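You operate a simulated robot arm through the tools that you are given. There is no shell and no other tool. Be economical: measure what you need, move in short steps, check, and stop when the job is done.

Carry out the task below with a simulated two-armed robot. There is one attempt and no reset: what you move stays moved.

Task
Take the rag from the marking bench top and lay it out flat on the press bench top.

The check looks at the end state, three seconds after you hand in, the way a careful person would. Anything else that was tipped, shoved, dropped, spilled or broken makes it a failure.

Robot
Two 7-joint arms with two-finger parallel grippers on one trunk, on a base that drives. Base frame: it is fixed to the floor where the robot stands at the start and does not move with it; the origin is under the middle of the robot, x ahead of it, y to its left, z up. Readings come in m, degrees, newtons and seconds.
The left shoulder is at the start at [0.07, 0.163, 1.07], the right one opposite. With the tool pointing down near the work surface each hand reaches from about 0.4 to 0.88 m from the robot's upright axis, wherever it stands, measured 20 degrees to its own side. Places, roughly: press bench top [-1.9, 2.2, 0.9]; rag [-2.25, -0.5, 0.75]. Payload 3.43 kg a hand.
Tool frame (each hand has its own): the origin (TCP) lies between the finger pads and is the grasp point; the fingertips stand 0.034 m ahead of it; z points along the fingers, y is the line along which they close. The gripper opens to 0.128 m. The fingers are 0.024 m wide and 0.012 m thick; the gripper's body (0.048 by 0.13 m) begins 0.096 m behind the TCP.
Orientation is told as [roll, pitch, yaw] about the base's x, y, z axes, in that order, counted from this pose: with the fingers straight down and closing along the base's y, the tool's x points along the base's -x, its y along +y and its z along -z.

Tools
- The arms move only by the tool play_rows. It takes "left_motion", "right_motion" or both (then of equal length, played together; a hand with none holds still); each is a list of rows, each a list of 3 entries, a list of its own where there are three numbers: the shift along the tool's x, y, z in units of 200 mm (1.0 is 200 mm), then the turn, a rotation vector about the tool's x, y, z in units of 45 degrees (1.0 is 45 degrees), then the closure in counts, from 0 (fully open) to 255 (shut). In form: [[[dx, dy, dz], [rx, ry, rz], fingers], ...]. A call has 1 to 10 rows; each row is the pose to reach, as a shift and turn from the pose commanded when the call began, along the tool's axes at that moment. A call with a number of a shift or a turn outside -1 to 1 is refused whole. A row lasts 0.2 s, in which the tool goes at most 0.05 m and 8.6 degrees; a call with a longer step from one row to the next is refused whole, and so is a gripper value outside its range. Where a pose cannot be reached the arm comes as near as it can. A force on the tool above 40 N (or 10 N above the force at the start of the call, whichever is more), or a blocked arm, ends the call early, and 0.2 s more pass. Each finger travels about 0.153 m/s and halts on what it meets, pressing with about 34 N; the grip force reading is that of the motor and also rises with nothing between the fingers. The clock runs only during rows and for 0.2 s after the last one: add rows that repeat a pose to give the fingers time. It gives the time, the measured TCP pose, the force on the tool (base axes), the opening and the grip force at its end, in the units of the frame above (readings bear some noise), with the torque about the TCP (base axes, N m) and any sound that the robot's microphone picked up.
- Cameras (640 x 400 px; columns grow to the right, rows downward): "scene" is now at [0.1378, -0.006, 1.2984]; the picture's right is [-0.06, -1.00, 0.00], its down [-0.56, 0.03, -0.83] and it looks along [0.82, -0.05, -0.56] (base axes); focal length 249 px, centre (320, 200). "left" rides on the left gripper at [0.076, 0.011, -0.16] in its tool frame; the picture's right is [-0.15, 0.99, 0.00], its down [-0.88, -0.13, -0.46] and it looks along [-0.45, -0.07, 0.89] (tool axes); focal length 234 px, centre (320, 200). "right" rides on the right gripper at [0.076, -0.011, -0.16] in its tool frame; the picture's right is [0.15, 0.99, 0.00], its down [-0.88, 0.13, -0.46] and it looks along [-0.45, 0.07, 0.89] (tool axes); focal length 234 px, centre (320, 200). There is no depth. A picture from a camera that has moved, and an enlarged one, comes with that camera's place and axes in the base frame and with its lens.
- snapshot(camera): a new picture of that camera. No time passes.
- move_column(by): slides the trunk up (or, below 0, down) by that many m; the arms and the scene camera ride with it, the base frame stays. It gives what a move gives, with no picture.
- steer(legs): drives the robot by 1 to 6 legs, each [ahead, left, turn to the left] in m, m and degrees, along the robot's own axes; the way and the turn of a leg run together, so that a leg with both is an arc; at most 1.5 m and 180 degrees a leg. The arms and the cameras ride along, it lands a little off, and it stops where it bumps. It gives what a move gives.
- turn_head(pan, tilt): turns the head with the scene camera to pan (to the left, within 86 degrees either way) and tilt (down, from -29 to 69), counted from straight ahead of the robot. It gives what a move gives.
- close_up(camera, box): a new picture of the part [left, top, right, bottom] of that camera's present view, enlarged. No time passes.
- job_done(): hands the job in; it is judged then, once.

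Go step by step. Nothing tells you exact positions but the pictures and the camera data: compare them with the known pose of the tool, close in by small moves and look again before you grip or let go. The budget is 135 turns and 102 pictures, counting those below and the enlarged ones. Unless the task says otherwise, let go and move clear before handing in, and close with one line.

The tools are called after "Emit:" as name(argument=value, ...) on one line, values as JSON. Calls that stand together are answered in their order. play_rows: Moves the arms, as the interface text tells. Its arguments: {"type":"object","properties":{"left_motion":{"type":"array"},"right_motion":{"type":"array"}},"required":[]} The other tools are called the same way: move_column (by) slides the trunk up or down; steer (legs) drives the base; turn_head (pan, tilt) turns the head that bears the scene camera; snapshot (camera) takes a picture; close_up (camera, box) takes an enlarged picture of a part of a camera's view; job_done () hands the job in.

At the start:

```text
time_s: 0.0
left_tool_pos: [0.6686, 0.3397, 1.0886]
left_ee_rot: [0.0, -0.1, 0.1]
left_contact_force: [0.1, -0.6, 0.1]
left_ft_torque: [0.0, 0.03, 0.02]
left_gripper_width: 0.1282
left_finger_force: 0.0
right_tool_pos: [0.5815, -0.2698, 1.075]
right_ee_rot: [0.1, 0.0, 0.0]
right_contact_force: [-0.7, 1.0, 0.4]
right_ft_torque: [0.01, -0.01, 0.0]
right_gripper_width: 0.128
right_finger_force: 0.0
trunk travel left (down, up): [-0.55, 0.39]
robot x, y, heading: [-0.0017, 0.001, 0.2]
head pan, tilt: [-3.4, 34.4]
```

scene: 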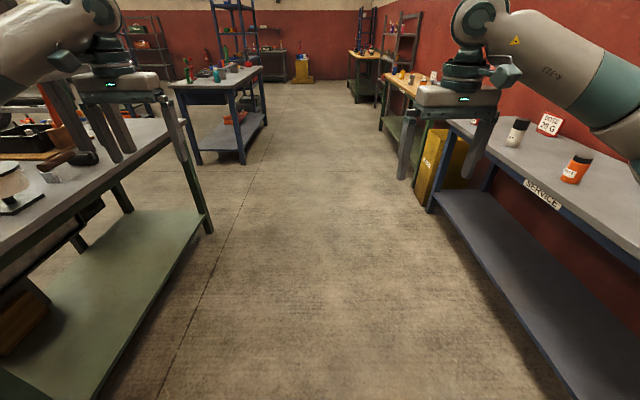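
right: 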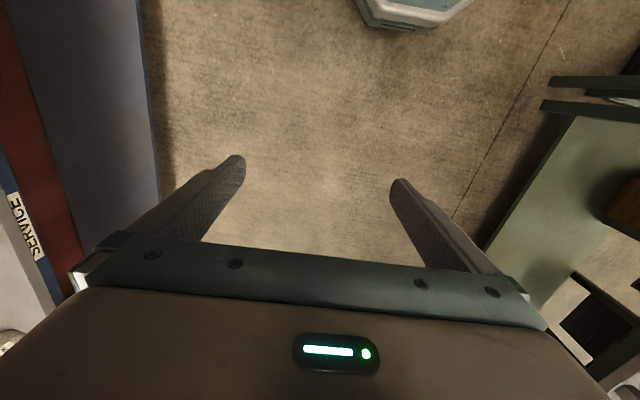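
left: 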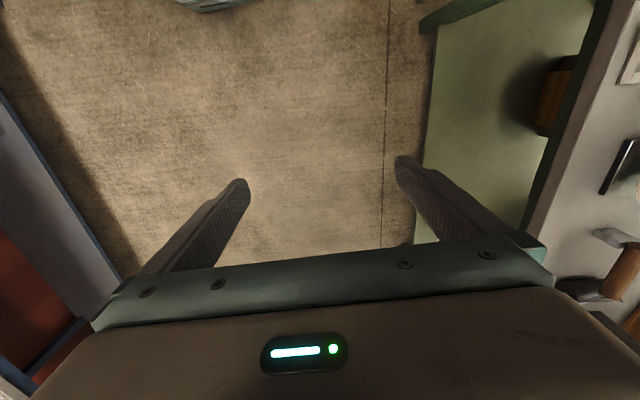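

The robot stands in an aisle between benches, and both the rag and the press bench are behind it. I'll pan the head both ways to see the sides first.

Emit:
turn_head(pan=86, tilt=20)

Emit:
snapshot(camera="scene")

Emit:
turn_head(pan=-86, tilt=20)

Emit:
snapshot(camera="scene")

```text
time_s: 1.6
left_tool_pos: [0.6675, 0.3407, 1.0881]
left_ee_rot: [0.0, 0.0, -0.1]
left_contact_force: [-0.1, 0.4, -0.4]
left_ft_torque: [-0.01, 0.02, -0.01]
left_gripper_width: 0.1278
left_finger_force: 0.0
right_tool_pos: [0.5816, -0.2688, 1.0738]
right_ee_rot: [0.0, 0.0, -0.1]
right_contact_force: [0.5, 0.8, -0.1]
right_ft_torque: [0.01, 0.03, 0.03]
right_gripper_width: 0.1279
right_finger_force: 0.1
trunk travel left (down, up): [-0.55, 0.39]
robot x, y, heading: [0.0024, -0.0007, 0.2]
head pan, tilt: [85.9, 20.0]
```

```text
98 pictures are left
camera scene: at [0.0562, 0.0921, 1.3213], right [1.0, -0.07, 0.0], down [-0.02, -0.34, -0.94], along [0.07, 0.94, -0.34], focal length 249 px, centre (320, 200)
```

scene: 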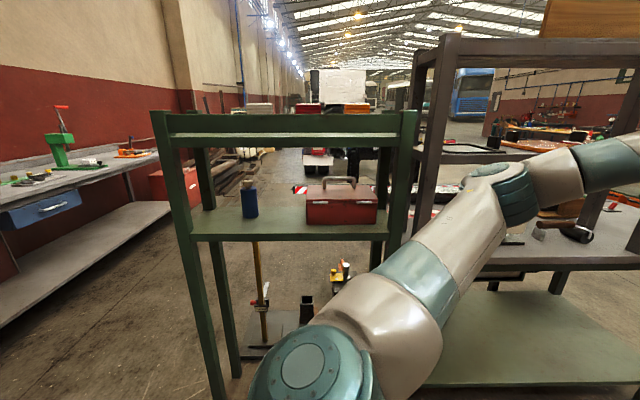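

```text
time_s: 4.2
left_tool_pos: [0.6691, 0.3406, 1.0886]
left_ee_rot: [0.1, 0.0, 0.1]
left_contact_force: [0.0, 0.7, 1.2]
left_ft_torque: [-0.01, -0.02, 0.02]
left_gripper_width: 0.1279
left_finger_force: 0.1
right_tool_pos: [0.582, -0.2697, 1.0735]
right_ee_rot: [0.0, 0.0, 0.0]
right_contact_force: [-0.4, 0.1, 0.1]
right_ft_torque: [0.0, 0.0, 0.0]
right_gripper_width: 0.1279
right_finger_force: 0.1
trunk travel left (down, up): [-0.55, 0.39]
robot x, y, heading: [0.0035, -0.0049, -0.1]
head pan, tilt: [-85.9, 20.0]
```

```text
97 pictures are left
camera scene: at [0.0562, -0.0937, 1.3214], right [-1.0, -0.07, 0.0], down [-0.02, 0.34, -0.94], along [0.07, -0.94, -0.34], focal length 249 px, centre (320, 200)
```

scene: 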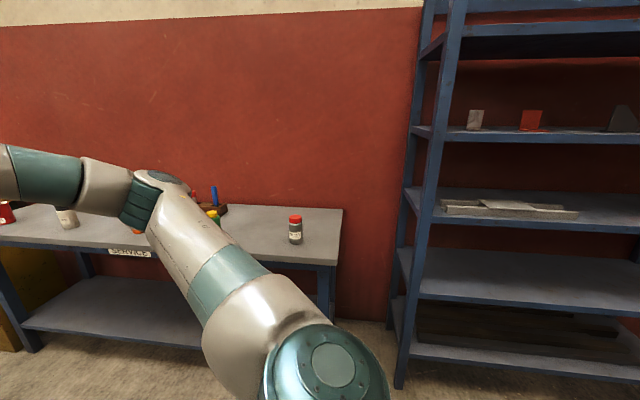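

Clear aisle is about y −0.95…0.77 here, so I'll tuck the arms in before turning round.

Emit:
play_rows(left_motion=[[[0.2, -0.1, 0], [0, 0, 0], 0], [[0.4, -0.2, 0], [0, 0, 0], 0], [[0.6, -0.3, 0], [0, 0, 0], 0], [[0.8, -0.4, 0], [0, 0, 0], 0], [[1.0, -0.5, 0], [0, 0, 0], 0]], right_motion=[[[0.15, 0.05, 0], [0, 0, 0], 0], [[0.3, 0.1, 0], [0, 0, 0], 0], [[0.45, 0.15, 0], [0, 0, 0], 0], [[0.6, 0.2, 0], [0, 0, 0], 0], [[0.7, 0.2, 0], [0, 0, 0], 0]])

```text
time_s: 5.4
left_tool_pos: [0.4672, 0.2393, 1.0891]
left_ee_rot: [0.0, 0.0, 0.1]
left_contact_force: [-0.3, -0.5, 0.2]
left_ft_torque: [0.02, -0.02, -0.03]
left_gripper_width: 0.1281
left_finger_force: 0.1
right_tool_pos: [0.4398, -0.2304, 1.073]
right_ee_rot: [0.0, -0.1, 0.0]
right_contact_force: [0.5, -0.2, -0.3]
right_ft_torque: [0.0, 0.03, -0.04]
right_gripper_width: 0.1281
right_finger_force: 0.1
trunk travel left (down, up): [-0.55, 0.39]
robot x, y, heading: [-0.0016, 0.0004, -0.2]
head pan, tilt: [-85.9, 20.0]
```

Emit:
steer(legs=[[0, 0, 90]])

Emit:
turn_head(pan=75, tilt=25)

Emit:
snapshot(camera="scene")

```text
time_s: 9.7
left_tool_pos: [-0.2411, 0.4677, 1.0885]
left_ee_rot: [0.1, 0.0, 90.2]
left_contact_force: [0.0, -0.1, -0.1]
left_ft_torque: [0.02, 0.0, 0.0]
left_gripper_width: 0.1279
left_finger_force: 0.0
right_tool_pos: [0.2276, 0.4426, 1.0739]
right_ee_rot: [-0.1, 0.0, 90.1]
right_contact_force: [-0.1, 0.4, -0.3]
right_ft_torque: [0.0, 0.02, 0.0]
right_gripper_width: 0.1279
right_finger_force: 0.1
trunk travel left (down, up): [-0.55, 0.39]
robot x, y, heading: [0.0009, -0.0024, 90.3]
head pan, tilt: [-85.9, 20.0]
```

```text
time_s: 12.1
left_tool_pos: [-0.2417, 0.467, 1.0901]
left_ee_rot: [0.0, 0.0, 90.2]
left_contact_force: [-0.4, 0.1, -0.1]
left_ft_torque: [0.0, 0.0, -0.02]
left_gripper_width: 0.1283
left_finger_force: 0.1
right_tool_pos: [0.2276, 0.4408, 1.0756]
right_ee_rot: [-0.1, 0.0, 90.2]
right_contact_force: [-0.6, 0.1, -0.4]
right_ft_torque: [-0.01, -0.03, -0.03]
right_gripper_width: 0.1281
right_finger_force: 0.0
trunk travel left (down, up): [-0.55, 0.39]
robot x, y, heading: [0.0002, -0.0012, 90.3]
head pan, tilt: [75.0, 25.0]
```

```text
96 pictures are left
camera scene: at [-0.0899, 0.0732, 1.3133], right [0.26, 0.97, 0.0], down [0.41, -0.11, -0.91], along [-0.88, 0.23, -0.42], focal length 249 px, centre (320, 200)
```

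scene: 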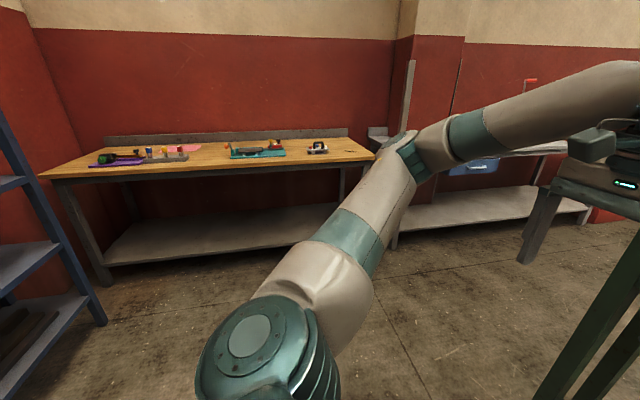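

Emit:
close_up(camera="scene", box=[30, 120, 390, 190])

Emit:
steer(legs=[[0, 0, 90]])

Emit:
turn_head(pan=0, tilt=25)

Emit:
snapshot(camera="scene")

```text
1.78 times, centred on (210, 155) of scene
camera zoom: at [-0.0899, 0.0732, 1.3133], right [0.26, 0.97, 0.0], down [0.41, -0.11, -0.91], along [-0.88, 0.23, -0.42], focal length 443 px, centre (516, 280)
```

zoom: 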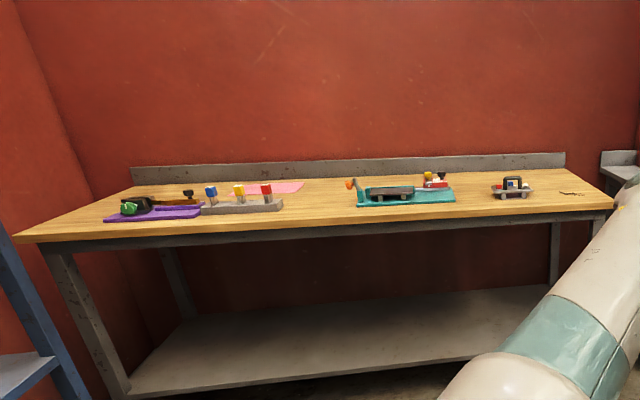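

```text
time_s: 16.4
left_tool_pos: [-0.4669, -0.244, 1.0892]
left_ee_rot: [0.0, 0.0, -179.4]
left_contact_force: [-0.7, -0.3, -1.1]
left_ft_torque: [-0.01, 0.01, -0.05]
left_gripper_width: 0.1282
left_finger_force: 0.1
right_tool_pos: [-0.4427, 0.2248, 1.0743]
right_ee_rot: [0.0, 0.0, -179.5]
right_contact_force: [0.3, 0.2, -0.1]
right_ft_torque: [0.03, -0.01, -0.02]
right_gripper_width: 0.1279
right_finger_force: 0.2
trunk travel left (down, up): [-0.55, 0.39]
robot x, y, heading: [0.001, -0.0002, -179.7]
head pan, tilt: [75.0, 25.0]
```

```text
time_s: 17.9
left_tool_pos: [-0.4678, -0.2449, 1.0887]
left_ee_rot: [0.0, 0.0, -179.4]
left_contact_force: [0.1, 0.3, 0.2]
left_ft_torque: [0.0, -0.02, -0.01]
left_gripper_width: 0.1279
left_finger_force: 0.1
right_tool_pos: [-0.4434, 0.2243, 1.0737]
right_ee_rot: [0.1, 0.0, -179.5]
right_contact_force: [0.2, 0.1, 0.4]
right_ft_torque: [0.0, 0.0, 0.01]
right_gripper_width: 0.1277
right_finger_force: 0.0
trunk travel left (down, up): [-0.55, 0.39]
robot x, y, heading: [0.0012, 0.0008, -179.6]
head pan, tilt: [0.0, 25.0]
```

```text
94 pictures are left
camera scene: at [-0.1432, -0.0022, 1.3133], right [-0.01, 1.0, 0.0], down [0.42, 0.0, -0.91], along [-0.91, -0.01, -0.42], focal length 249 px, centre (320, 200)
```

scene: 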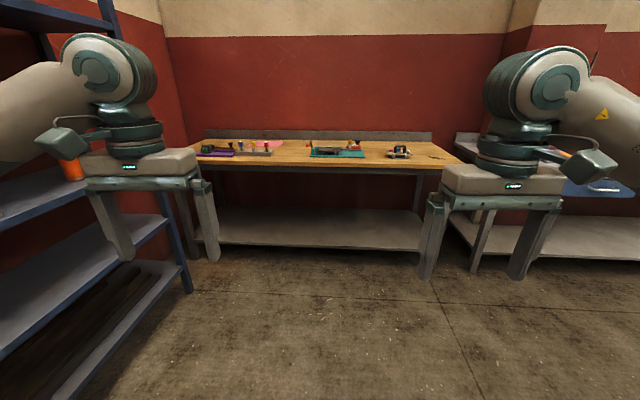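

The wooden marking bench is ahead; the pink item near y≈-0.5 is likely the rag. I'll drive nearer and look down.

Emit:
steer(legs=[[1.3, 0.2, 0]])

Emit:
turn_head(pan=10, tilt=35)

Emit:
snapshot(camera="scene")

```text
time_s: 24.4
left_tool_pos: [-1.7587, -0.4538, 1.088]
left_ee_rot: [0.0, 0.0, -179.5]
left_contact_force: [-0.6, -0.2, -0.7]
left_ft_torque: [-0.01, -0.02, 0.0]
left_gripper_width: 0.1279
left_finger_force: 0.0
right_tool_pos: [-1.7362, 0.0169, 1.0741]
right_ee_rot: [0.0, 0.0, -179.5]
right_contact_force: [0.1, 0.1, 0.0]
right_ft_torque: [0.0, -0.03, 0.02]
right_gripper_width: 0.1279
right_finger_force: 0.1
trunk travel left (down, up): [-0.55, 0.39]
robot x, y, heading: [-1.2944, -0.2075, -179.6]
head pan, tilt: [0.0, 25.0]
```

```text
time_s: 25.1
left_tool_pos: [-1.7595, -0.4537, 1.0891]
left_ee_rot: [0.0, 0.0, -179.5]
left_contact_force: [0.1, -0.1, -0.7]
left_ft_torque: [0.02, 0.04, 0.0]
left_gripper_width: 0.1278
left_finger_force: 0.0
right_tool_pos: [-1.7355, 0.0158, 1.0735]
right_ee_rot: [0.0, 0.0, -179.6]
right_contact_force: [0.2, 0.0, -0.5]
right_ft_torque: [0.02, 0.01, -0.01]
right_gripper_width: 0.1278
right_finger_force: 0.2
trunk travel left (down, up): [-0.55, 0.39]
robot x, y, heading: [-1.2907, -0.2068, -179.7]
head pan, tilt: [10.0, 35.0]
```

```text
93 pictures are left
camera scene: at [-1.4302, -0.2266, 1.2975], right [-0.18, 0.98, 0.0], down [0.56, 0.1, -0.82], along [-0.81, -0.15, -0.57], focal length 249 px, centre (320, 200)
```

scene: 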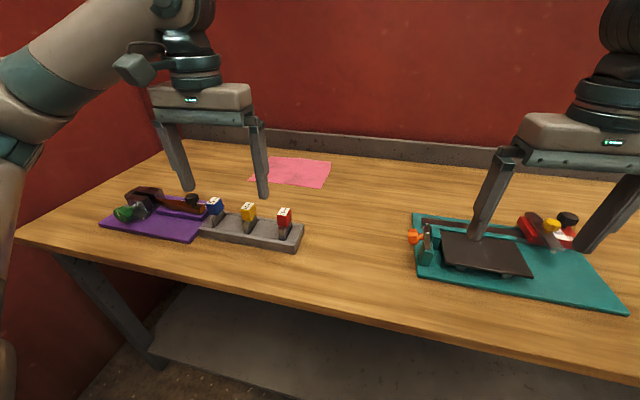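

Pink rag lies flat at about (-2.25,-0.5), z≈0.83, with its near edge around x≈-2.14. I'll check the space on my left before shifting sideways, and look closer at the rag.

Emit:
close_up(camera="scene", box=[190, 130, 380, 250])

Emit:
turn_head(pan=80, tilt=30)

Emit:
snapshot(camera="scene")

Emit:
snapshot(camera="left")

```text
3.33 times, centred on (285, 190) of scene
camera zoom: at [-1.4302, -0.2266, 1.2975], right [-0.18, 0.98, 0.0], down [0.56, 0.1, -0.82], along [-0.81, -0.15, -0.57], focal length 830 px, centre (437, 233)
```

zoom: 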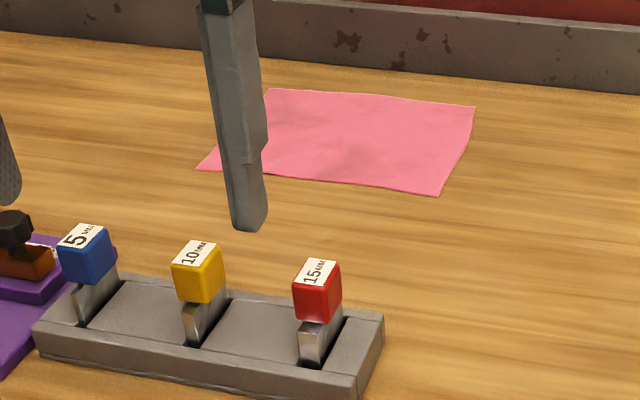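

```text
time_s: 26.6
left_tool_pos: [-1.7589, -0.4548, 1.089]
left_ee_rot: [-0.1, 0.0, -179.5]
left_contact_force: [-0.8, -1.2, 0.1]
left_ft_torque: [0.0, -0.01, 0.03]
left_gripper_width: 0.1281
left_finger_force: 0.1
right_tool_pos: [-1.7353, 0.0161, 1.0742]
right_ee_rot: [0.0, 0.0, -179.6]
right_contact_force: [0.3, -0.4, -0.5]
right_ft_torque: [0.02, 0.0, -0.03]
right_gripper_width: 0.1279
right_finger_force: 0.0
trunk travel left (down, up): [-0.55, 0.39]
robot x, y, heading: [-1.2967, -0.2083, -179.6]
head pan, tilt: [80.0, 30.0]
```

```text
91 pictures are left
camera scene: at [-1.3587, -0.2999, 1.3053], right [-0.99, 0.17, 0.0], down [0.08, 0.49, -0.87], along [-0.14, -0.85, -0.5], focal length 249 px, centre (320, 200)
```

scene: 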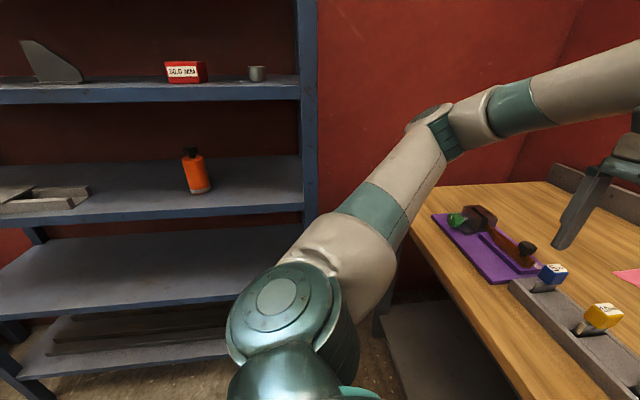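

```text
90 pictures are left
camera left: at [-1.6831, -0.4641, 1.2478], right [-0.14, -0.99, 0.0], down [-0.88, 0.12, 0.46], along [-0.45, 0.06, -0.89], focal length 234 px, centre (320, 200)
```

left: 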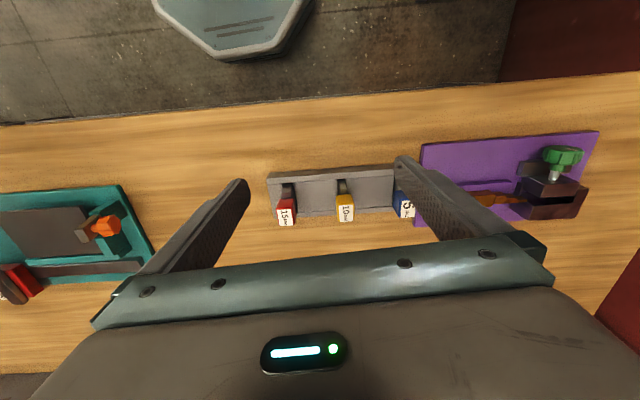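

Left side is clear enough. I'll shift closer to the rag.

Emit:
steer(legs=[[0.1, 0.22, 0]])

Emit:
turn_head(pan=0, tilt=35)

Emit:
snapshot(camera="scene")

```text
time_s: 28.3
left_tool_pos: [-1.8593, -0.6708, 1.088]
left_ee_rot: [-0.1, 0.1, -179.7]
left_contact_force: [-0.1, 1.0, -0.4]
left_ft_torque: [0.02, -0.04, -0.02]
left_gripper_width: 0.1282
left_finger_force: 0.0
right_tool_pos: [-1.835, -0.2013, 1.075]
right_ee_rot: [0.1, 0.1, -179.7]
right_contact_force: [-0.1, 0.1, 0.2]
right_ft_torque: [0.01, 0.0, 0.05]
right_gripper_width: 0.1278
right_finger_force: 0.1
trunk travel left (down, up): [-0.55, 0.39]
robot x, y, heading: [-1.3886, -0.4272, -179.5]
head pan, tilt: [80.0, 30.0]
```

```text
time_s: 29.9
left_tool_pos: [-1.8588, -0.6711, 1.0887]
left_ee_rot: [0.0, 0.1, -179.5]
left_contact_force: [-0.9, 0.0, 0.5]
left_ft_torque: [-0.02, -0.01, -0.01]
left_gripper_width: 0.1279
left_finger_force: 0.0
right_tool_pos: [-1.835, -0.2023, 1.0743]
right_ee_rot: [0.0, 0.0, -179.7]
right_contact_force: [-0.2, 0.6, 0.0]
right_ft_torque: [0.0, 0.02, 0.0]
right_gripper_width: 0.1282
right_finger_force: 0.0
trunk travel left (down, up): [-0.55, 0.39]
robot x, y, heading: [-1.3962, -0.4222, -179.9]
head pan, tilt: [0.0, 35.0]
```

```text
89 pictures are left
camera scene: at [-1.5311, -0.4298, 1.2975], right [-0.01, 1.0, 0.0], down [0.57, 0.0, -0.82], along [-0.82, -0.01, -0.57], focal length 249 px, centre (320, 200)
```

scene: 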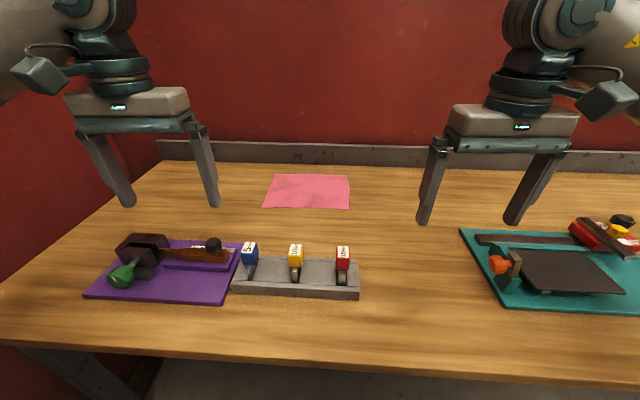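

Emit:
play_rows(left_motion=[[[-0.167, -0.055, 0], [0, 0, 0.167], 0], [[-0.333, -0.11, 0], [0, 0, 0.333], 0], [[-0.5, -0.165, 0], [0, 0, 0.5], 0], [[-0.667, -0.22, 0], [0, 0, 0.667], 0], [[-0.833, -0.275, 0], [0, 0, 0.833], 0], [[-1.0, -0.33, 0], [0, 0, 1.0], 0]], right_motion=[[[-0.167, 0.125, 0], [0, 0, -0.167], 0], [[-0.333, 0.25, 0], [0, 0, -0.333], 0], [[-0.5, 0.375, 0], [0, 0, -0.5], 0], [[-0.667, 0.5, 0], [0, 0, -0.667], 0], [[-0.833, 0.625, 0], [0, 0, -0.833], 0], [[-1.0, 0.75, 0], [0, 0, -1.0], 0]])

```text
time_s: 31.3
left_tool_pos: [-2.062, -0.6072, 1.0882]
left_ee_rot: [-0.2, 0.1, 135.3]
left_contact_force: [-0.3, 0.1, 0.1]
left_ft_torque: [0.01, -0.02, -0.03]
left_gripper_width: 0.1281
left_finger_force: 0.0
right_tool_pos: [-2.0369, -0.3537, 1.0722]
right_ee_rot: [0.1, 0.2, -134.6]
right_contact_force: [-0.4, 0.1, 0.5]
right_ft_torque: [0.0, -0.01, 0.0]
right_gripper_width: 0.1279
right_finger_force: 0.1
trunk travel left (down, up): [-0.55, 0.39]
robot x, y, heading: [-1.3968, -0.4267, -179.6]
head pan, tilt: [0.0, 35.0]
```

Emit:
play_rows(left_motion=[[[-0.06, 0.04, 0], [0, 0, 0.167], 0], [[-0.12, 0.08, 0], [0, 0, 0.333], 0], [[-0.18, 0.12, 0], [0, 0, 0.5], 0], [[-0.24, 0.16, 0], [0, 0, 0.667], 0], [[-0.3, 0.2, 0], [0, 0, 0.833], 0], [[-0.37, 0.25, 0], [0, 0, 1.0], 0]], right_motion=[[[-0.07, -0.05, 0], [0, 0, -0.167], 0], [[-0.14, -0.11, 0], [0, 0, -0.333], 0], [[-0.22, -0.17, 0], [0, 0, -0.5], 0], [[-0.3, -0.22, 0], [0, 0, -0.667], 0], [[-0.38, -0.28, 0], [0, 0, -0.833], 0], [[-0.455, -0.34, 0], [0, 0, -1.0], 0]])

Emit:
snapshot(camera="scene")

Emit:
snapshot(camera="left")

Emit:
snapshot(camera="right")

```text
time_s: 32.7
left_tool_pos: [-2.1477, -0.5881, 1.0907]
left_ee_rot: [0.0, 0.0, 90.2]
left_contact_force: [0.2, -0.4, 0.6]
left_ft_torque: [0.0, 0.03, 0.01]
left_gripper_width: 0.1281
left_finger_force: 0.1
right_tool_pos: [-1.8817, -0.4104, 1.0507]
right_ee_rot: [-0.5, -0.2, -91.9]
right_contact_force: [-0.3, -0.1, 0.8]
right_ft_torque: [-0.04, 0.05, -0.02]
right_gripper_width: 0.1281
right_finger_force: 0.0
right hand out of reach, approached as far as the arm can: row 2, 3, 4, 5, 6
trunk travel left (down, up): [-0.55, 0.39]
robot x, y, heading: [-1.3919, -0.4287, -179.6]
head pan, tilt: [0.0, 35.0]
```

```text
88 pictures are left
camera scene: at [-1.5304, -0.429, 1.2976], right [-0.01, 1.0, 0.0], down [0.57, 0.0, -0.82], along [-0.82, -0.01, -0.57], focal length 249 px, centre (320, 200)
```

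scene: 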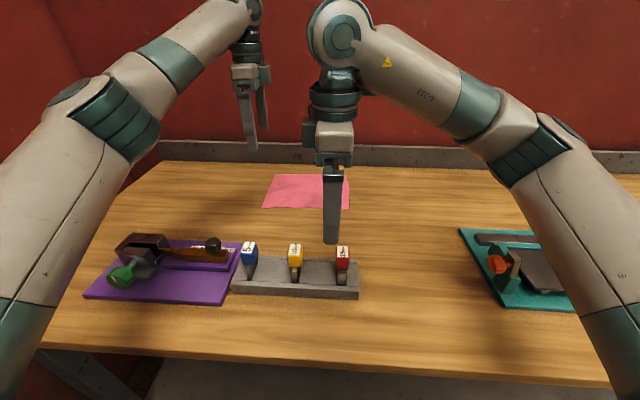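

```text
87 pictures are left
camera left: at [-2.1574, -0.6651, 1.2493], right [-0.99, 0.14, 0.0], down [0.13, 0.88, 0.46], along [0.06, 0.45, -0.89], focal length 234 px, centre (320, 200)
```

left: 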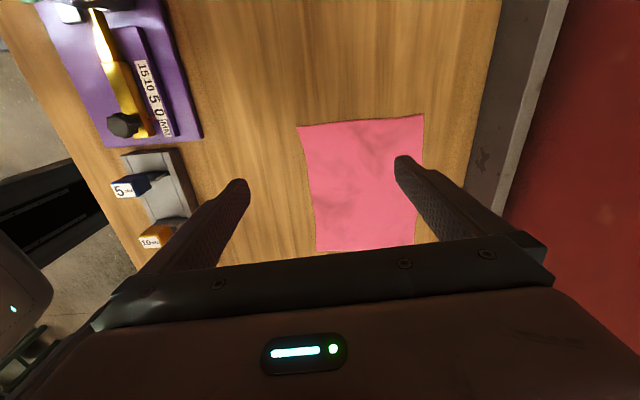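

```text
86 pictures are left
camera right: at [-1.8896, -0.3345, 1.2125], right [0.99, 0.12, -0.01], down [0.11, -0.88, 0.46], along [0.04, -0.46, -0.89], focal length 234 px, centre (320, 200)
```

right: 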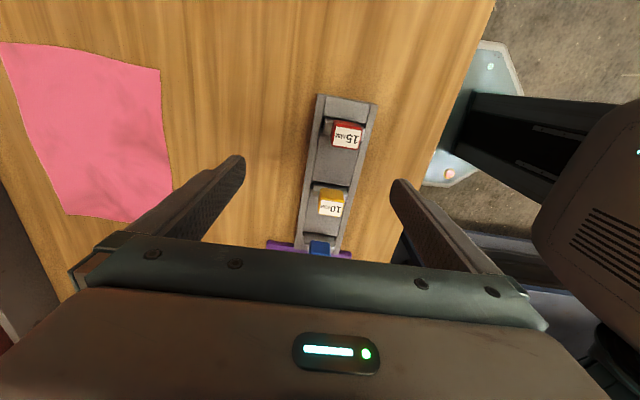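

The left wrist turned fine, but the right wrist hit a limit turning outward. I'll use a diagonal corner pinch instead, with both hands yawed inward 45°, so I'm turning both back the other way while keeping high. My views agree on the rag at x −2.31…−2.11, y −0.605…−0.355, z≈0.87.

Emit:
play_rows(left_motion=[[[0.06, -0.07, 0], [0, 0, -0.167], 0], [[0.12, -0.14, 0], [0, 0, -0.333], 0], [[0.18, -0.22, 0], [0, 0, -0.5], 0], [[0.24, -0.3, 0], [0, 0, -0.667], 0], [[0.3, -0.37, 0], [0, 0, -0.833], 0], [[0.36, -0.44, 0], [0, 0, -1.0], 0]], right_motion=[[[0.06, 0.07, 0], [0, 0, 0.167], 0], [[0.12, 0.14, 0], [0, 0, 0.333], 0], [[0.18, 0.22, 0], [0, 0, 0.5], 0], [[0.24, 0.3, 0], [0, 0, 0.667], 0], [[0.3, 0.37, 0], [0, 0, 0.833], 0], [[0.36, 0.44, 0], [0, 0, 1.0], 0]])

```text
time_s: 34.1
left_tool_pos: [-2.0579, -0.6604, 1.0893]
left_ee_rot: [0.0, 0.0, 135.4]
left_contact_force: [0.2, -0.7, 0.2]
left_ft_torque: [0.01, 0.02, -0.02]
left_gripper_width: 0.1278
left_finger_force: 0.0
right_tool_pos: [-1.7947, -0.336, 1.0502]
right_ee_rot: [0.1, 0.0, -134.9]
right_contact_force: [-0.2, 0.1, -0.9]
right_ft_torque: [0.04, 0.03, 0.01]
right_gripper_width: 0.1279
right_finger_force: 0.0
trunk travel left (down, up): [-0.55, 0.39]
robot x, y, heading: [-1.392, -0.4292, -179.9]
head pan, tilt: [0.0, 35.0]
```

Emit:
play_rows(left_motion=[[[0, 0, 0], [0, 0, -0.167], 0], [[0, 0, 0], [0, 0, -0.333], 0], [[0, 0, 0], [0, 0, -0.5], 0], [[0, 0, 0], [0, 0, -0.667], 0], [[0, 0, 0], [0, 0, -0.833], 0], [[0, 0, 0], [0, 0, -1.0], 0]], right_motion=[[[-0.07, -0.11, -0.03], [0, 0, 0.167], 0], [[-0.14, -0.22, -0.06], [0, 0, 0.333], 0], [[-0.21, -0.33, -0.1], [0, 0, 0.5], 0], [[-0.28, -0.44, -0.13], [0, 0, 0.667], 0], [[-0.35, -0.56, -0.16], [0, 0, 0.833], 0], [[-0.42, -0.675, -0.2], [0, 0, 1.0], 0]])

```text
time_s: 35.5
left_tool_pos: [-2.0589, -0.6612, 1.0888]
left_ee_rot: [0.0, 0.0, -179.6]
left_contact_force: [-0.5, -0.3, 0.5]
left_ft_torque: [0.0, -0.01, -0.05]
left_gripper_width: 0.1281
left_finger_force: 0.1
right_tool_pos: [-1.9521, -0.3001, 1.0884]
right_ee_rot: [0.0, 0.0, -179.8]
right_contact_force: [0.4, 0.1, 0.9]
right_ft_torque: [-0.01, 0.01, -0.01]
right_gripper_width: 0.128
right_finger_force: 0.1
trunk travel left (down, up): [-0.55, 0.39]
robot x, y, heading: [-1.3933, -0.4251, -179.6]
head pan, tilt: [0.0, 35.0]
```

Emit:
play_rows(left_motion=[[[-0.04, -0.03, 0.06], [0, 0, -0.167], 25], [[-0.08, -0.06, 0.12], [0, 0, -0.333], 50], [[-0.12, -0.1, 0.2], [0, 0, -0.5], 75], [[-0.17, -0.14, 0.26], [0, 0, -0.667], 100], [[-0.21, -0.17, 0.33], [0, 0, -0.833], 125], [[-0.255, -0.205, 0.4], [0, 0, -1.0], 150]], right_motion=[[[-0.12, 0.03, 0.06], [0, 0, 0.167], 25], [[-0.24, 0.06, 0.12], [0, 0, 0.333], 50], [[-0.37, 0.09, 0.2], [0, 0, 0.5], 75], [[-0.5, 0.12, 0.26], [0, 0, 0.667], 100], [[-0.62, 0.15, 0.33], [0, 0, 0.833], 125], [[-0.75, 0.175, 0.4], [0, 0, 1.0], 150]])

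Emit:
snapshot(camera="left")

Emit:
snapshot(camera="right")

Emit:
snapshot(camera="scene")

```text
time_s: 36.9
left_tool_pos: [-2.1117, -0.6211, 1.0091]
left_ee_rot: [0.1, 0.1, -134.5]
left_contact_force: [-0.2, -0.6, -0.8]
left_ft_torque: [-0.05, -0.02, 0.0]
left_gripper_width: 0.0528
left_finger_force: 0.1
right_tool_pos: [-2.1019, -0.3376, 1.0065]
right_ee_rot: [-0.1, 0.1, 135.2]
right_contact_force: [-0.2, -0.9, 0.0]
right_ft_torque: [0.02, -0.03, 0.0]
right_gripper_width: 0.0528
right_finger_force: 0.0
trunk travel left (down, up): [-0.55, 0.39]
robot x, y, heading: [-1.39, -0.4312, -179.7]
head pan, tilt: [0.0, 35.0]
```

```text
85 pictures are left
camera left: at [-2.0503, -0.5748, 1.166], right [0.6, -0.8, 0.0], down [-0.71, -0.54, 0.45], along [-0.36, -0.27, -0.89], focal length 234 px, centre (320, 200)
```

left: 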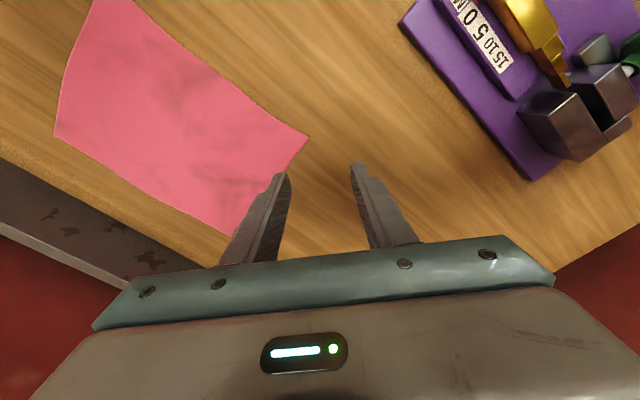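

```text
84 pictures are left
camera right: at [-2.0424, -0.3834, 1.167], right [-0.59, -0.81, 0.0], down [-0.72, 0.53, 0.45], along [-0.37, 0.27, -0.89], focal length 234 px, centre (320, 200)
```

right: 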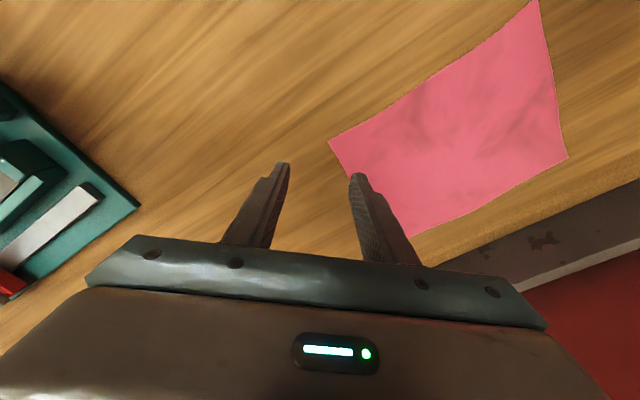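

```text
83 pictures are left
camera scene: at [-1.5329, -0.4299, 1.2973], right [-0.01, 1.0, 0.0], down [0.57, 0.0, -0.82], along [-0.82, 0.0, -0.57], focal length 249 px, centre (320, 200)
```

scene: 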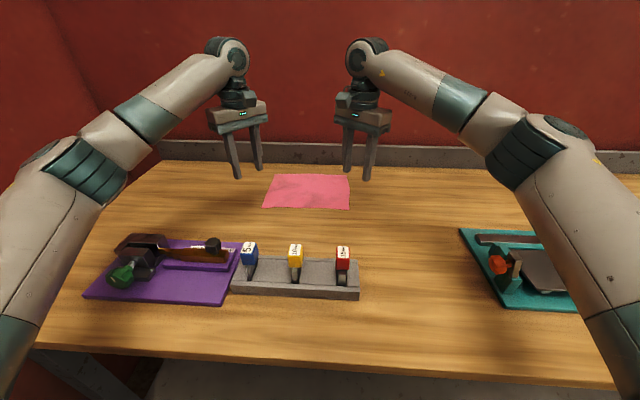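

Emit:
play_rows(left_motion=[[[0.04, -0.034, 0.13], [0, 0, 0], 150], [[0.08, -0.068, 0.26], [0, 0, 0], 150], [[0.08, -0.068, 0.37], [0, 0, 0], 150]], right_motion=[[[0.024, 0.03, 0.13], [0, 0, 0], 150], [[0.048, 0.062, 0.26], [0, 0, 0], 150], [[0.048, 0.062, 0.37], [0, 0, 0], 150]])

Emit:
snapshot(camera="left")

Emit:
snapshot(camera="right")

Emit:
close_up(camera="scene", box=[190, 100, 430, 250])

```text
time_s: 37.7
left_tool_pos: [-2.1087, -0.5989, 0.9346]
left_ee_rot: [0.0, 0.0, -134.6]
left_contact_force: [0.8, -0.3, 0.7]
left_ft_torque: [0.02, -0.02, -0.06]
left_gripper_width: 0.0527
left_finger_force: 0.1
right_tool_pos: [-2.1051, -0.353, 0.9342]
right_ee_rot: [0.0, 0.0, 135.3]
right_contact_force: [-0.5, 0.3, -0.8]
right_ft_torque: [0.03, -0.03, 0.04]
right_gripper_width: 0.0524
right_finger_force: 0.1
trunk travel left (down, up): [-0.55, 0.39]
robot x, y, heading: [-1.3929, -0.4291, -179.8]
head pan, tilt: [0.0, 35.0]
```

```text
82 pictures are left
camera left: at [-2.0474, -0.5531, 1.0927], right [0.6, -0.8, 0.0], down [-0.71, -0.54, 0.46], along [-0.36, -0.27, -0.89], focal length 234 px, centre (320, 200)
```

left: 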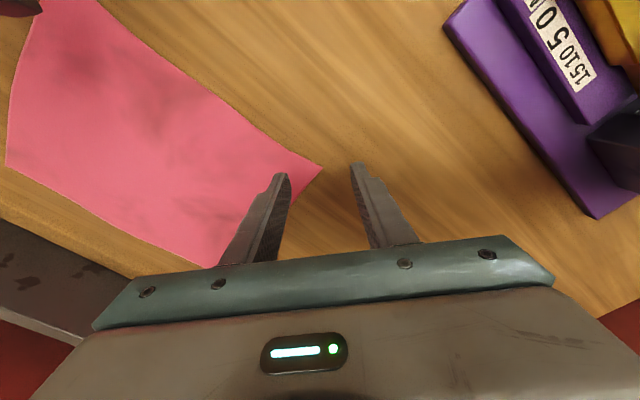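

```text
81 pictures are left
camera right: at [-2.0431, -0.3979, 1.0936], right [-0.59, -0.81, 0.0], down [-0.72, 0.53, 0.46], along [-0.37, 0.27, -0.89], focal length 234 px, centre (320, 200)
```

right: 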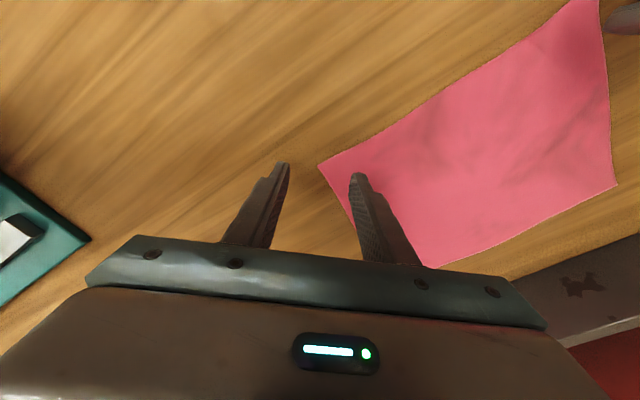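

```text
2.67 times, centred on (310, 175) of scene
camera zoom: at [-1.532, -0.4297, 1.2975], right [-0.01, 1.0, 0.0], down [0.57, 0.0, -0.82], along [-0.82, 0.0, -0.57], focal length 664 px, centre (347, 267)
```

zoom: 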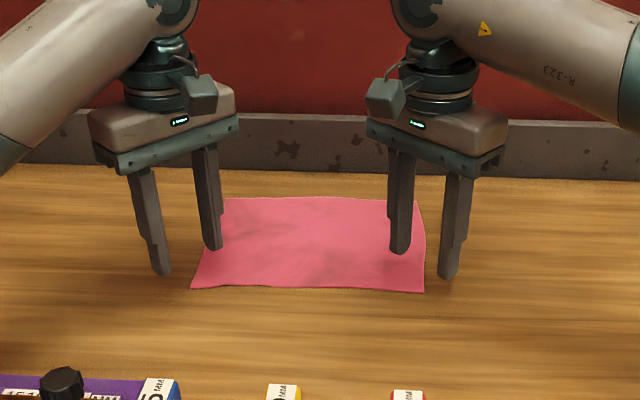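

Emit:
play_rows(left_motion=[[[0, 0, 0.04], [0, 0, 0], 150], [[0, 0, 0.08], [0, 0, 0], 150], [[0, 0, 0.12], [0, 0, 0], 150]], right_motion=[[[0, 0, 0.04], [0, 0, 0], 150], [[0, 0, 0.08], [0, 0, 0], 150], [[0, 0, 0.12], [0, 0, 0], 150]])

Emit:
close_up(camera="scene", box=[240, 160, 380, 240])

```text
time_s: 38.5
left_tool_pos: [-2.1082, -0.5992, 0.9116]
left_ee_rot: [0.0, 0.0, -134.6]
left_contact_force: [-0.2, 0.7, 0.3]
left_ft_torque: [-0.01, 0.0, 0.0]
left_gripper_width: 0.0528
left_finger_force: 0.1
right_tool_pos: [-2.1028, -0.3517, 0.91]
right_ee_rot: [0.0, 0.0, 135.4]
right_contact_force: [0.9, -0.1, 0.4]
right_ft_torque: [0.0, -0.02, 0.0]
right_gripper_width: 0.0525
right_finger_force: 0.0
trunk travel left (down, up): [-0.55, 0.39]
robot x, y, heading: [-1.3941, -0.4285, -179.9]
head pan, tilt: [0.0, 35.0]
```

```text
4.57 times, centred on (310, 200) of scene
camera zoom: at [-1.5315, -0.4296, 1.2975], right [-0.01, 1.0, 0.0], down [0.57, 0.0, -0.82], along [-0.82, 0.0, -0.57], focal length 1138 px, centre (366, 200)
```

zoom: 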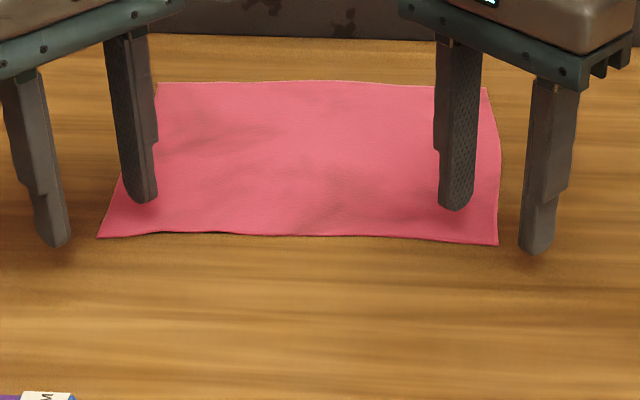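

Emit:
play_rows(left_motion=[[[0, 0, 0.015], [0, 0, 0], 150], [[0, 0, 0.03], [0, 0, 0], 150], [[0, 0, 0.03], [0, 0, 0], 150]], right_motion=[[[0, 0, 0.015], [0, 0, 0], 150], [[0, 0, 0.03], [0, 0, 0], 150], [[0, 0, 0.03], [0, 0, 0], 150]])

```text
time_s: 39.3
left_tool_pos: [-2.1084, -0.5995, 0.9044]
left_ee_rot: [0.0, 0.1, -134.6]
left_contact_force: [-0.5, 1.2, 0.2]
left_ft_torque: [-0.01, 0.0, 0.01]
left_gripper_width: 0.0526
left_finger_force: 0.1
right_tool_pos: [-2.102, -0.3511, 0.9044]
right_ee_rot: [-0.1, 0.0, 135.3]
right_contact_force: [0.7, 0.7, -0.5]
right_ft_torque: [-0.02, -0.02, -0.03]
right_gripper_width: 0.0525
right_finger_force: 0.1
trunk travel left (down, up): [-0.55, 0.39]
robot x, y, heading: [-1.3893, -0.4273, -179.9]
head pan, tilt: [0.0, 35.0]
```

Emit:
play_rows(left_motion=[[[0, 0, 0.02], [0, 0, 0], 150], [[0, 0, 0.04], [0, 0, 0], 150], [[0, 0, 0.04], [0, 0, 0], 150]], right_motion=[[[0, 0, 0.02], [0, 0, 0], 150], [[0, 0, 0.04], [0, 0, 0], 150], [[0, 0, 0.04], [0, 0, 0], 150]])

Emit:
close_up(camera="scene", box=[240, 160, 380, 240])

```text
time_s: 40.1
left_tool_pos: [-2.1086, -0.6007, 0.8979]
left_ee_rot: [0.0, 0.0, -134.6]
left_contact_force: [0.3, 0.4, -0.1]
left_ft_torque: [0.0, -0.02, -0.02]
left_gripper_width: 0.0526
left_finger_force: 0.0
right_tool_pos: [-2.1035, -0.3526, 0.8961]
right_ee_rot: [0.0, 0.0, 135.3]
right_contact_force: [0.7, -0.3, 0.1]
right_ft_torque: [-0.02, -0.01, 0.03]
right_gripper_width: 0.0529
right_finger_force: 0.0
trunk travel left (down, up): [-0.55, 0.39]
robot x, y, heading: [-1.3943, -0.4279, -179.7]
head pan, tilt: [0.0, 35.0]
```

```text
4.57 times, centred on (310, 200) of scene
camera zoom: at [-1.5311, -0.4297, 1.2975], right [-0.01, 1.0, 0.0], down [0.57, 0.0, -0.82], along [-0.82, 0.0, -0.57], focal length 1138 px, centre (366, 200)
```

zoom: 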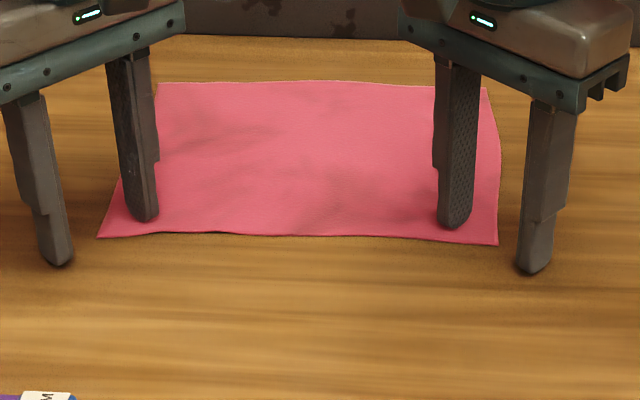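

Emit:
play_rows(left_motion=[[[0, 0, 0.015], [0, 0, 0], 150], [[0, 0, 0.03], [0, 0, 0], 150], [[0, 0, 0.03], [0, 0, 0], 150]], right_motion=[[[0, 0, 0.015], [0, 0, 0], 150], [[0, 0, 0.03], [0, 0, 0], 150], [[0, 0, 0.03], [0, 0, 0], 150]])

Emit:
snapshot(camera="left")

```text
time_s: 40.9
left_tool_pos: [-2.1068, -0.5988, 0.8948]
left_ee_rot: [-0.2, -0.2, -134.6]
left_contact_force: [-4.7, -1.9, 20.0]
left_ft_torque: [0.34, 0.53, 0.15]
left_gripper_width: 0.0534
left_finger_force: 0.4
right_tool_pos: [-2.1015, -0.3526, 0.8953]
right_ee_rot: [0.2, -0.2, 135.3]
right_contact_force: [-5.6, 2.5, 21.3]
right_ft_torque: [-0.45, 0.6, -0.17]
right_gripper_width: 0.0538
right_finger_force: 1.5
trunk travel left (down, up): [-0.55, 0.39]
robot x, y, heading: [-1.3906, -0.4257, -179.7]
head pan, tilt: [0.0, 35.0]
```

```text
77 pictures are left
camera left: at [-2.0441, -0.5536, 1.0538], right [0.6, -0.8, 0.0], down [-0.71, -0.54, 0.46], along [-0.37, -0.27, -0.89], focal length 234 px, centre (320, 200)
```

left: 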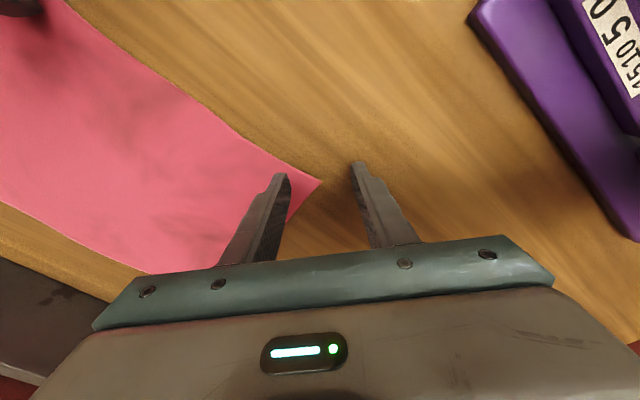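

Contact with the bench at tip z≈0.861, with the corners between the fingers. Now closing.

Emit:
play_rows(left_motion=[[[0, 0, 0], [0, 0, 0], 175], [[0, 0, 0], [0, 0, 0], 200], [[0, 0, 0], [0, 0, 0], 225], [[0, 0, 0], [0, 0, 0], 255], [[0, 0, 0], [0, 0, 0], 255], [[0, 0, 0], [0, 0, 0], 255]], right_motion=[[[0, 0, 0], [0, 0, 0], 175], [[0, 0, 0], [0, 0, 0], 200], [[0, 0, 0], [0, 0, 0], 225], [[0, 0, 0], [0, 0, 0], 255], [[0, 0, 0], [0, 0, 0], 255], [[0, 0, 0], [0, 0, 0], 255]])

Emit:
close_up(camera="scene", box=[240, 160, 380, 240])

Emit:
snapshot(camera="left")

Emit:
snapshot(camera="right")

```text
time_s: 42.3
left_tool_pos: [-2.1036, -0.5989, 0.8951]
left_ee_rot: [-0.3, -0.2, -134.6]
left_contact_force: [1.9, 15.0, 27.8]
left_ft_torque: [0.62, -0.03, -0.04]
left_gripper_width: 0.0
left_finger_force: 32.8
right_tool_pos: [-2.0995, -0.3539, 0.8949]
right_ee_rot: [0.3, -0.1, 135.5]
right_contact_force: [-3.3, -19.1, 25.9]
right_ft_torque: [-0.81, 0.28, 0.04]
right_gripper_width: 0.0019
right_finger_force: 34.3
trunk travel left (down, up): [-0.55, 0.39]
robot x, y, heading: [-1.3894, -0.4291, -179.7]
head pan, tilt: [0.0, 35.0]
```

```text
4.57 times, centred on (310, 200) of scene
camera zoom: at [-1.5247, -0.4299, 1.2983], right [-0.01, 1.0, 0.0], down [0.57, 0.0, -0.82], along [-0.82, -0.01, -0.57], focal length 1138 px, centre (366, 200)
```

zoom: 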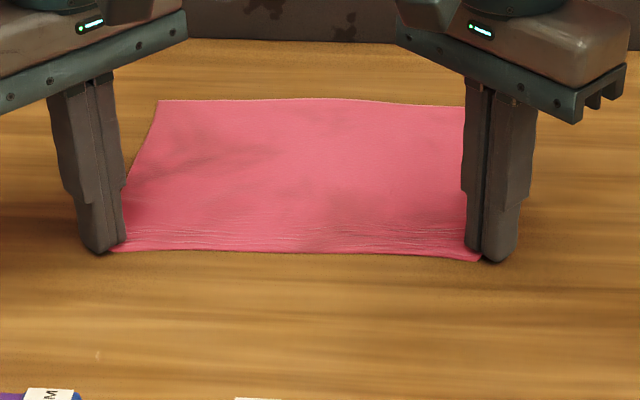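

```text
75 pictures are left
camera left: at [-2.0415, -0.5536, 1.0539], right [0.6, -0.8, 0.0], down [-0.71, -0.53, 0.46], along [-0.37, -0.27, -0.89], focal length 234 px, centre (320, 200)
```

left: 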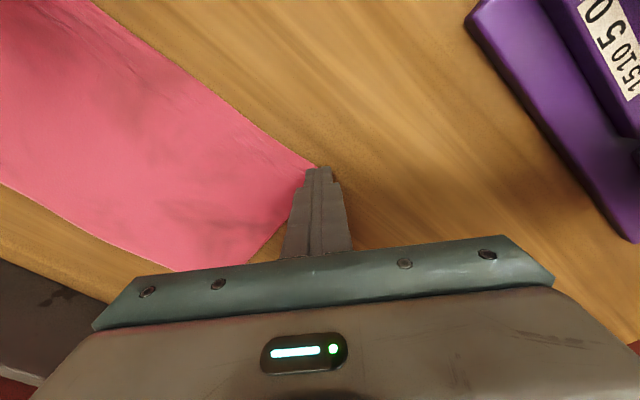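

```text
74 pictures are left
camera right: at [-2.0364, -0.3989, 1.0553], right [-0.59, -0.81, 0.01], down [-0.72, 0.53, 0.46], along [-0.37, 0.27, -0.89], focal length 234 px, centre (320, 200)
```

right: 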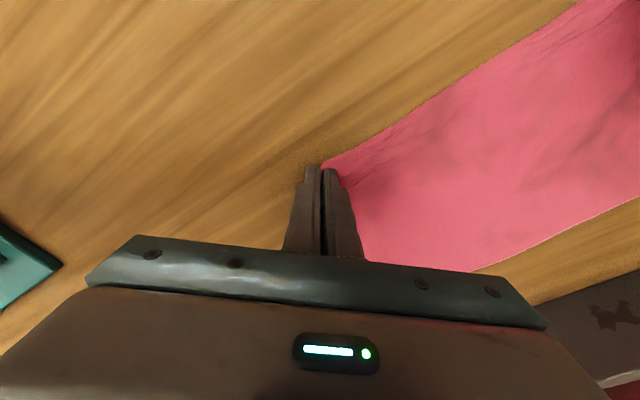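

The right hand seems to hold cloth (1.9 mm gap), the left is doubtful. I'll lift both a little to check.

Emit:
play_rows(left_motion=[[[0, 0, -0.1], [0, 0, 0], 255], [[0, 0, -0.2], [0, 0, 0], 255]], right_motion=[[[0, 0, -0.1], [0, 0, 0], 255], [[0, 0, -0.2], [0, 0, 0], 255]])

Emit:
close_up(camera="scene", box=[240, 160, 380, 240])

```text
time_s: 42.9
left_tool_pos: [-2.1063, -0.599, 0.931]
left_ee_rot: [0.1, 0.0, -134.6]
left_contact_force: [1.0, -0.6, -0.7]
left_ft_torque: [-0.01, 0.05, 0.02]
left_gripper_width: 0.0002
left_finger_force: 32.6
right_tool_pos: [-2.1024, -0.3521, 0.9301]
right_ee_rot: [-0.1, -0.1, 135.4]
right_contact_force: [0.0, -0.7, 0.1]
right_ft_torque: [0.01, -0.01, 0.0]
right_gripper_width: 0.0017
right_finger_force: 33.5
trunk travel left (down, up): [-0.55, 0.39]
robot x, y, heading: [-1.3942, -0.4289, -179.6]
head pan, tilt: [0.0, 35.0]
```

```text
4.57 times, centred on (310, 200) of scene
camera zoom: at [-1.5288, -0.4297, 1.2974], right [-0.01, 1.0, 0.0], down [0.57, 0.0, -0.82], along [-0.82, 0.0, -0.57], focal length 1138 px, centre (366, 200)
```

zoom: 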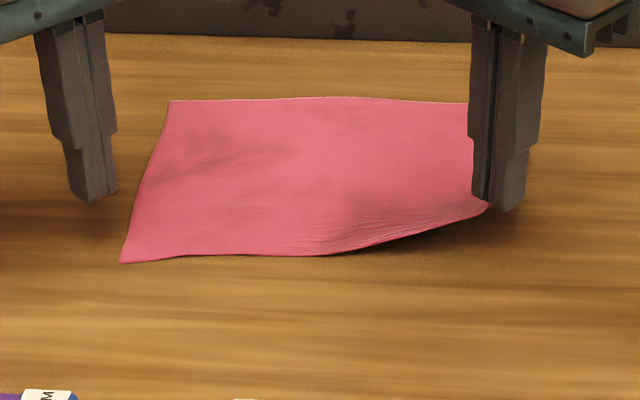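

Right corner is held. Left missed; I'll reopen the left and realign over its corner.

Emit:
play_rows(left_motion=[[[0, 0, 0], [0, 0, 0], 200], [[0.06, -0.01, 0], [0, 0, 0], 150], [[0.13, -0.018, 0], [0, 0, 0], 150]])

Emit:
snapshot(camera="left")

```text
time_s: 43.7
left_tool_pos: [-2.0926, -0.5778, 0.9303]
left_ee_rot: [0.0, 0.0, -134.5]
left_contact_force: [-0.7, 0.4, -0.1]
left_ft_torque: [0.0, 0.03, -0.01]
left_gripper_width: 0.0525
left_finger_force: 0.1
right_tool_pos: [-2.1041, -0.3525, 0.9303]
right_ee_rot: [0.0, 0.0, 135.4]
right_contact_force: [0.5, 0.2, 0.0]
right_ft_torque: [0.01, 0.03, 0.01]
right_gripper_width: 0.0021
right_finger_force: 34.0
trunk travel left (down, up): [-0.55, 0.39]
robot x, y, heading: [-1.3919, -0.4279, -179.8]
head pan, tilt: [0.0, 35.0]
```

```text
72 pictures are left
camera left: at [-2.0309, -0.5323, 1.09], right [0.6, -0.8, 0.0], down [-0.71, -0.54, 0.46], along [-0.36, -0.27, -0.89], focal length 234 px, centre (320, 200)
```

left: 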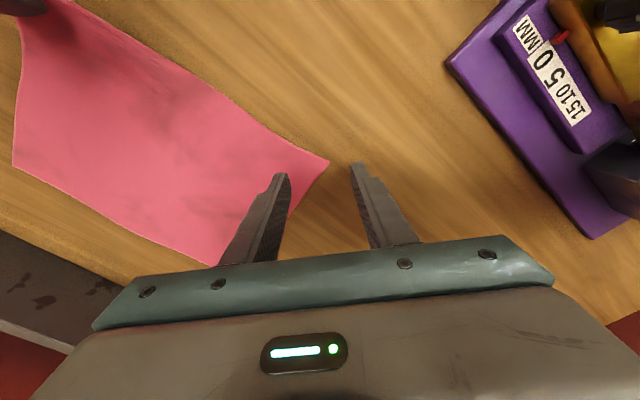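

Emit:
play_rows(left_motion=[[[0.02, 0, 0.1], [0, 0, 0], 150], [[0.025, 0, 0.16], [0, 0, 0], 150], [[0.025, 0, 0.185], [0, 0, 0], 150], [[0.025, 0, 0.205], [0, 0, 0], 150], [[0.025, 0, 0.205], [0, 0, 0], 170], [[0.025, 0, 0.205], [0, 0, 0], 190], [[0.025, 0, 0.205], [0, 0, 0], 210], [[0.025, 0, 0.205], [0, 0, 0], 230], [[0.025, 0, 0.205], [0, 0, 0], 255], [[0.025, 0, 0.205], [0, 0, 0], 255]])

Emit:
close_up(camera="scene", box=[240, 160, 380, 240])

```text
time_s: 45.5
left_tool_pos: [-2.089, -0.5737, 0.8945]
left_ee_rot: [-0.5, -0.2, -134.8]
left_contact_force: [3.4, 1.5, 17.1]
left_ft_torque: [0.26, -0.08, -0.09]
left_gripper_width: 0.0123
left_finger_force: 0.0
right_tool_pos: [-2.1013, -0.3525, 0.9301]
right_ee_rot: [0.1, 0.0, 135.4]
right_contact_force: [-0.7, -0.1, -1.0]
right_ft_torque: [-0.03, -0.01, -0.02]
right_gripper_width: 0.0018
right_finger_force: 34.4
trunk travel left (down, up): [-0.55, 0.39]
robot x, y, heading: [-1.3905, -0.4264, -179.7]
head pan, tilt: [0.0, 35.0]
stopped in row 8 (left hand): the force on the tool passed its limit at 44 N (the readings are from after the stop); the commanded pose is now the measured one
```

```text
4.57 times, centred on (310, 200) of scene
camera zoom: at [-1.53, -0.4294, 1.2972], right [-0.01, 1.0, 0.0], down [0.57, 0.0, -0.82], along [-0.82, 0.0, -0.57], focal length 1138 px, centre (366, 200)
```

zoom: 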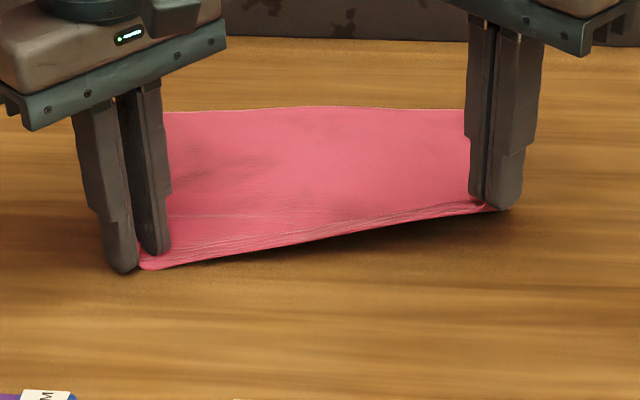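

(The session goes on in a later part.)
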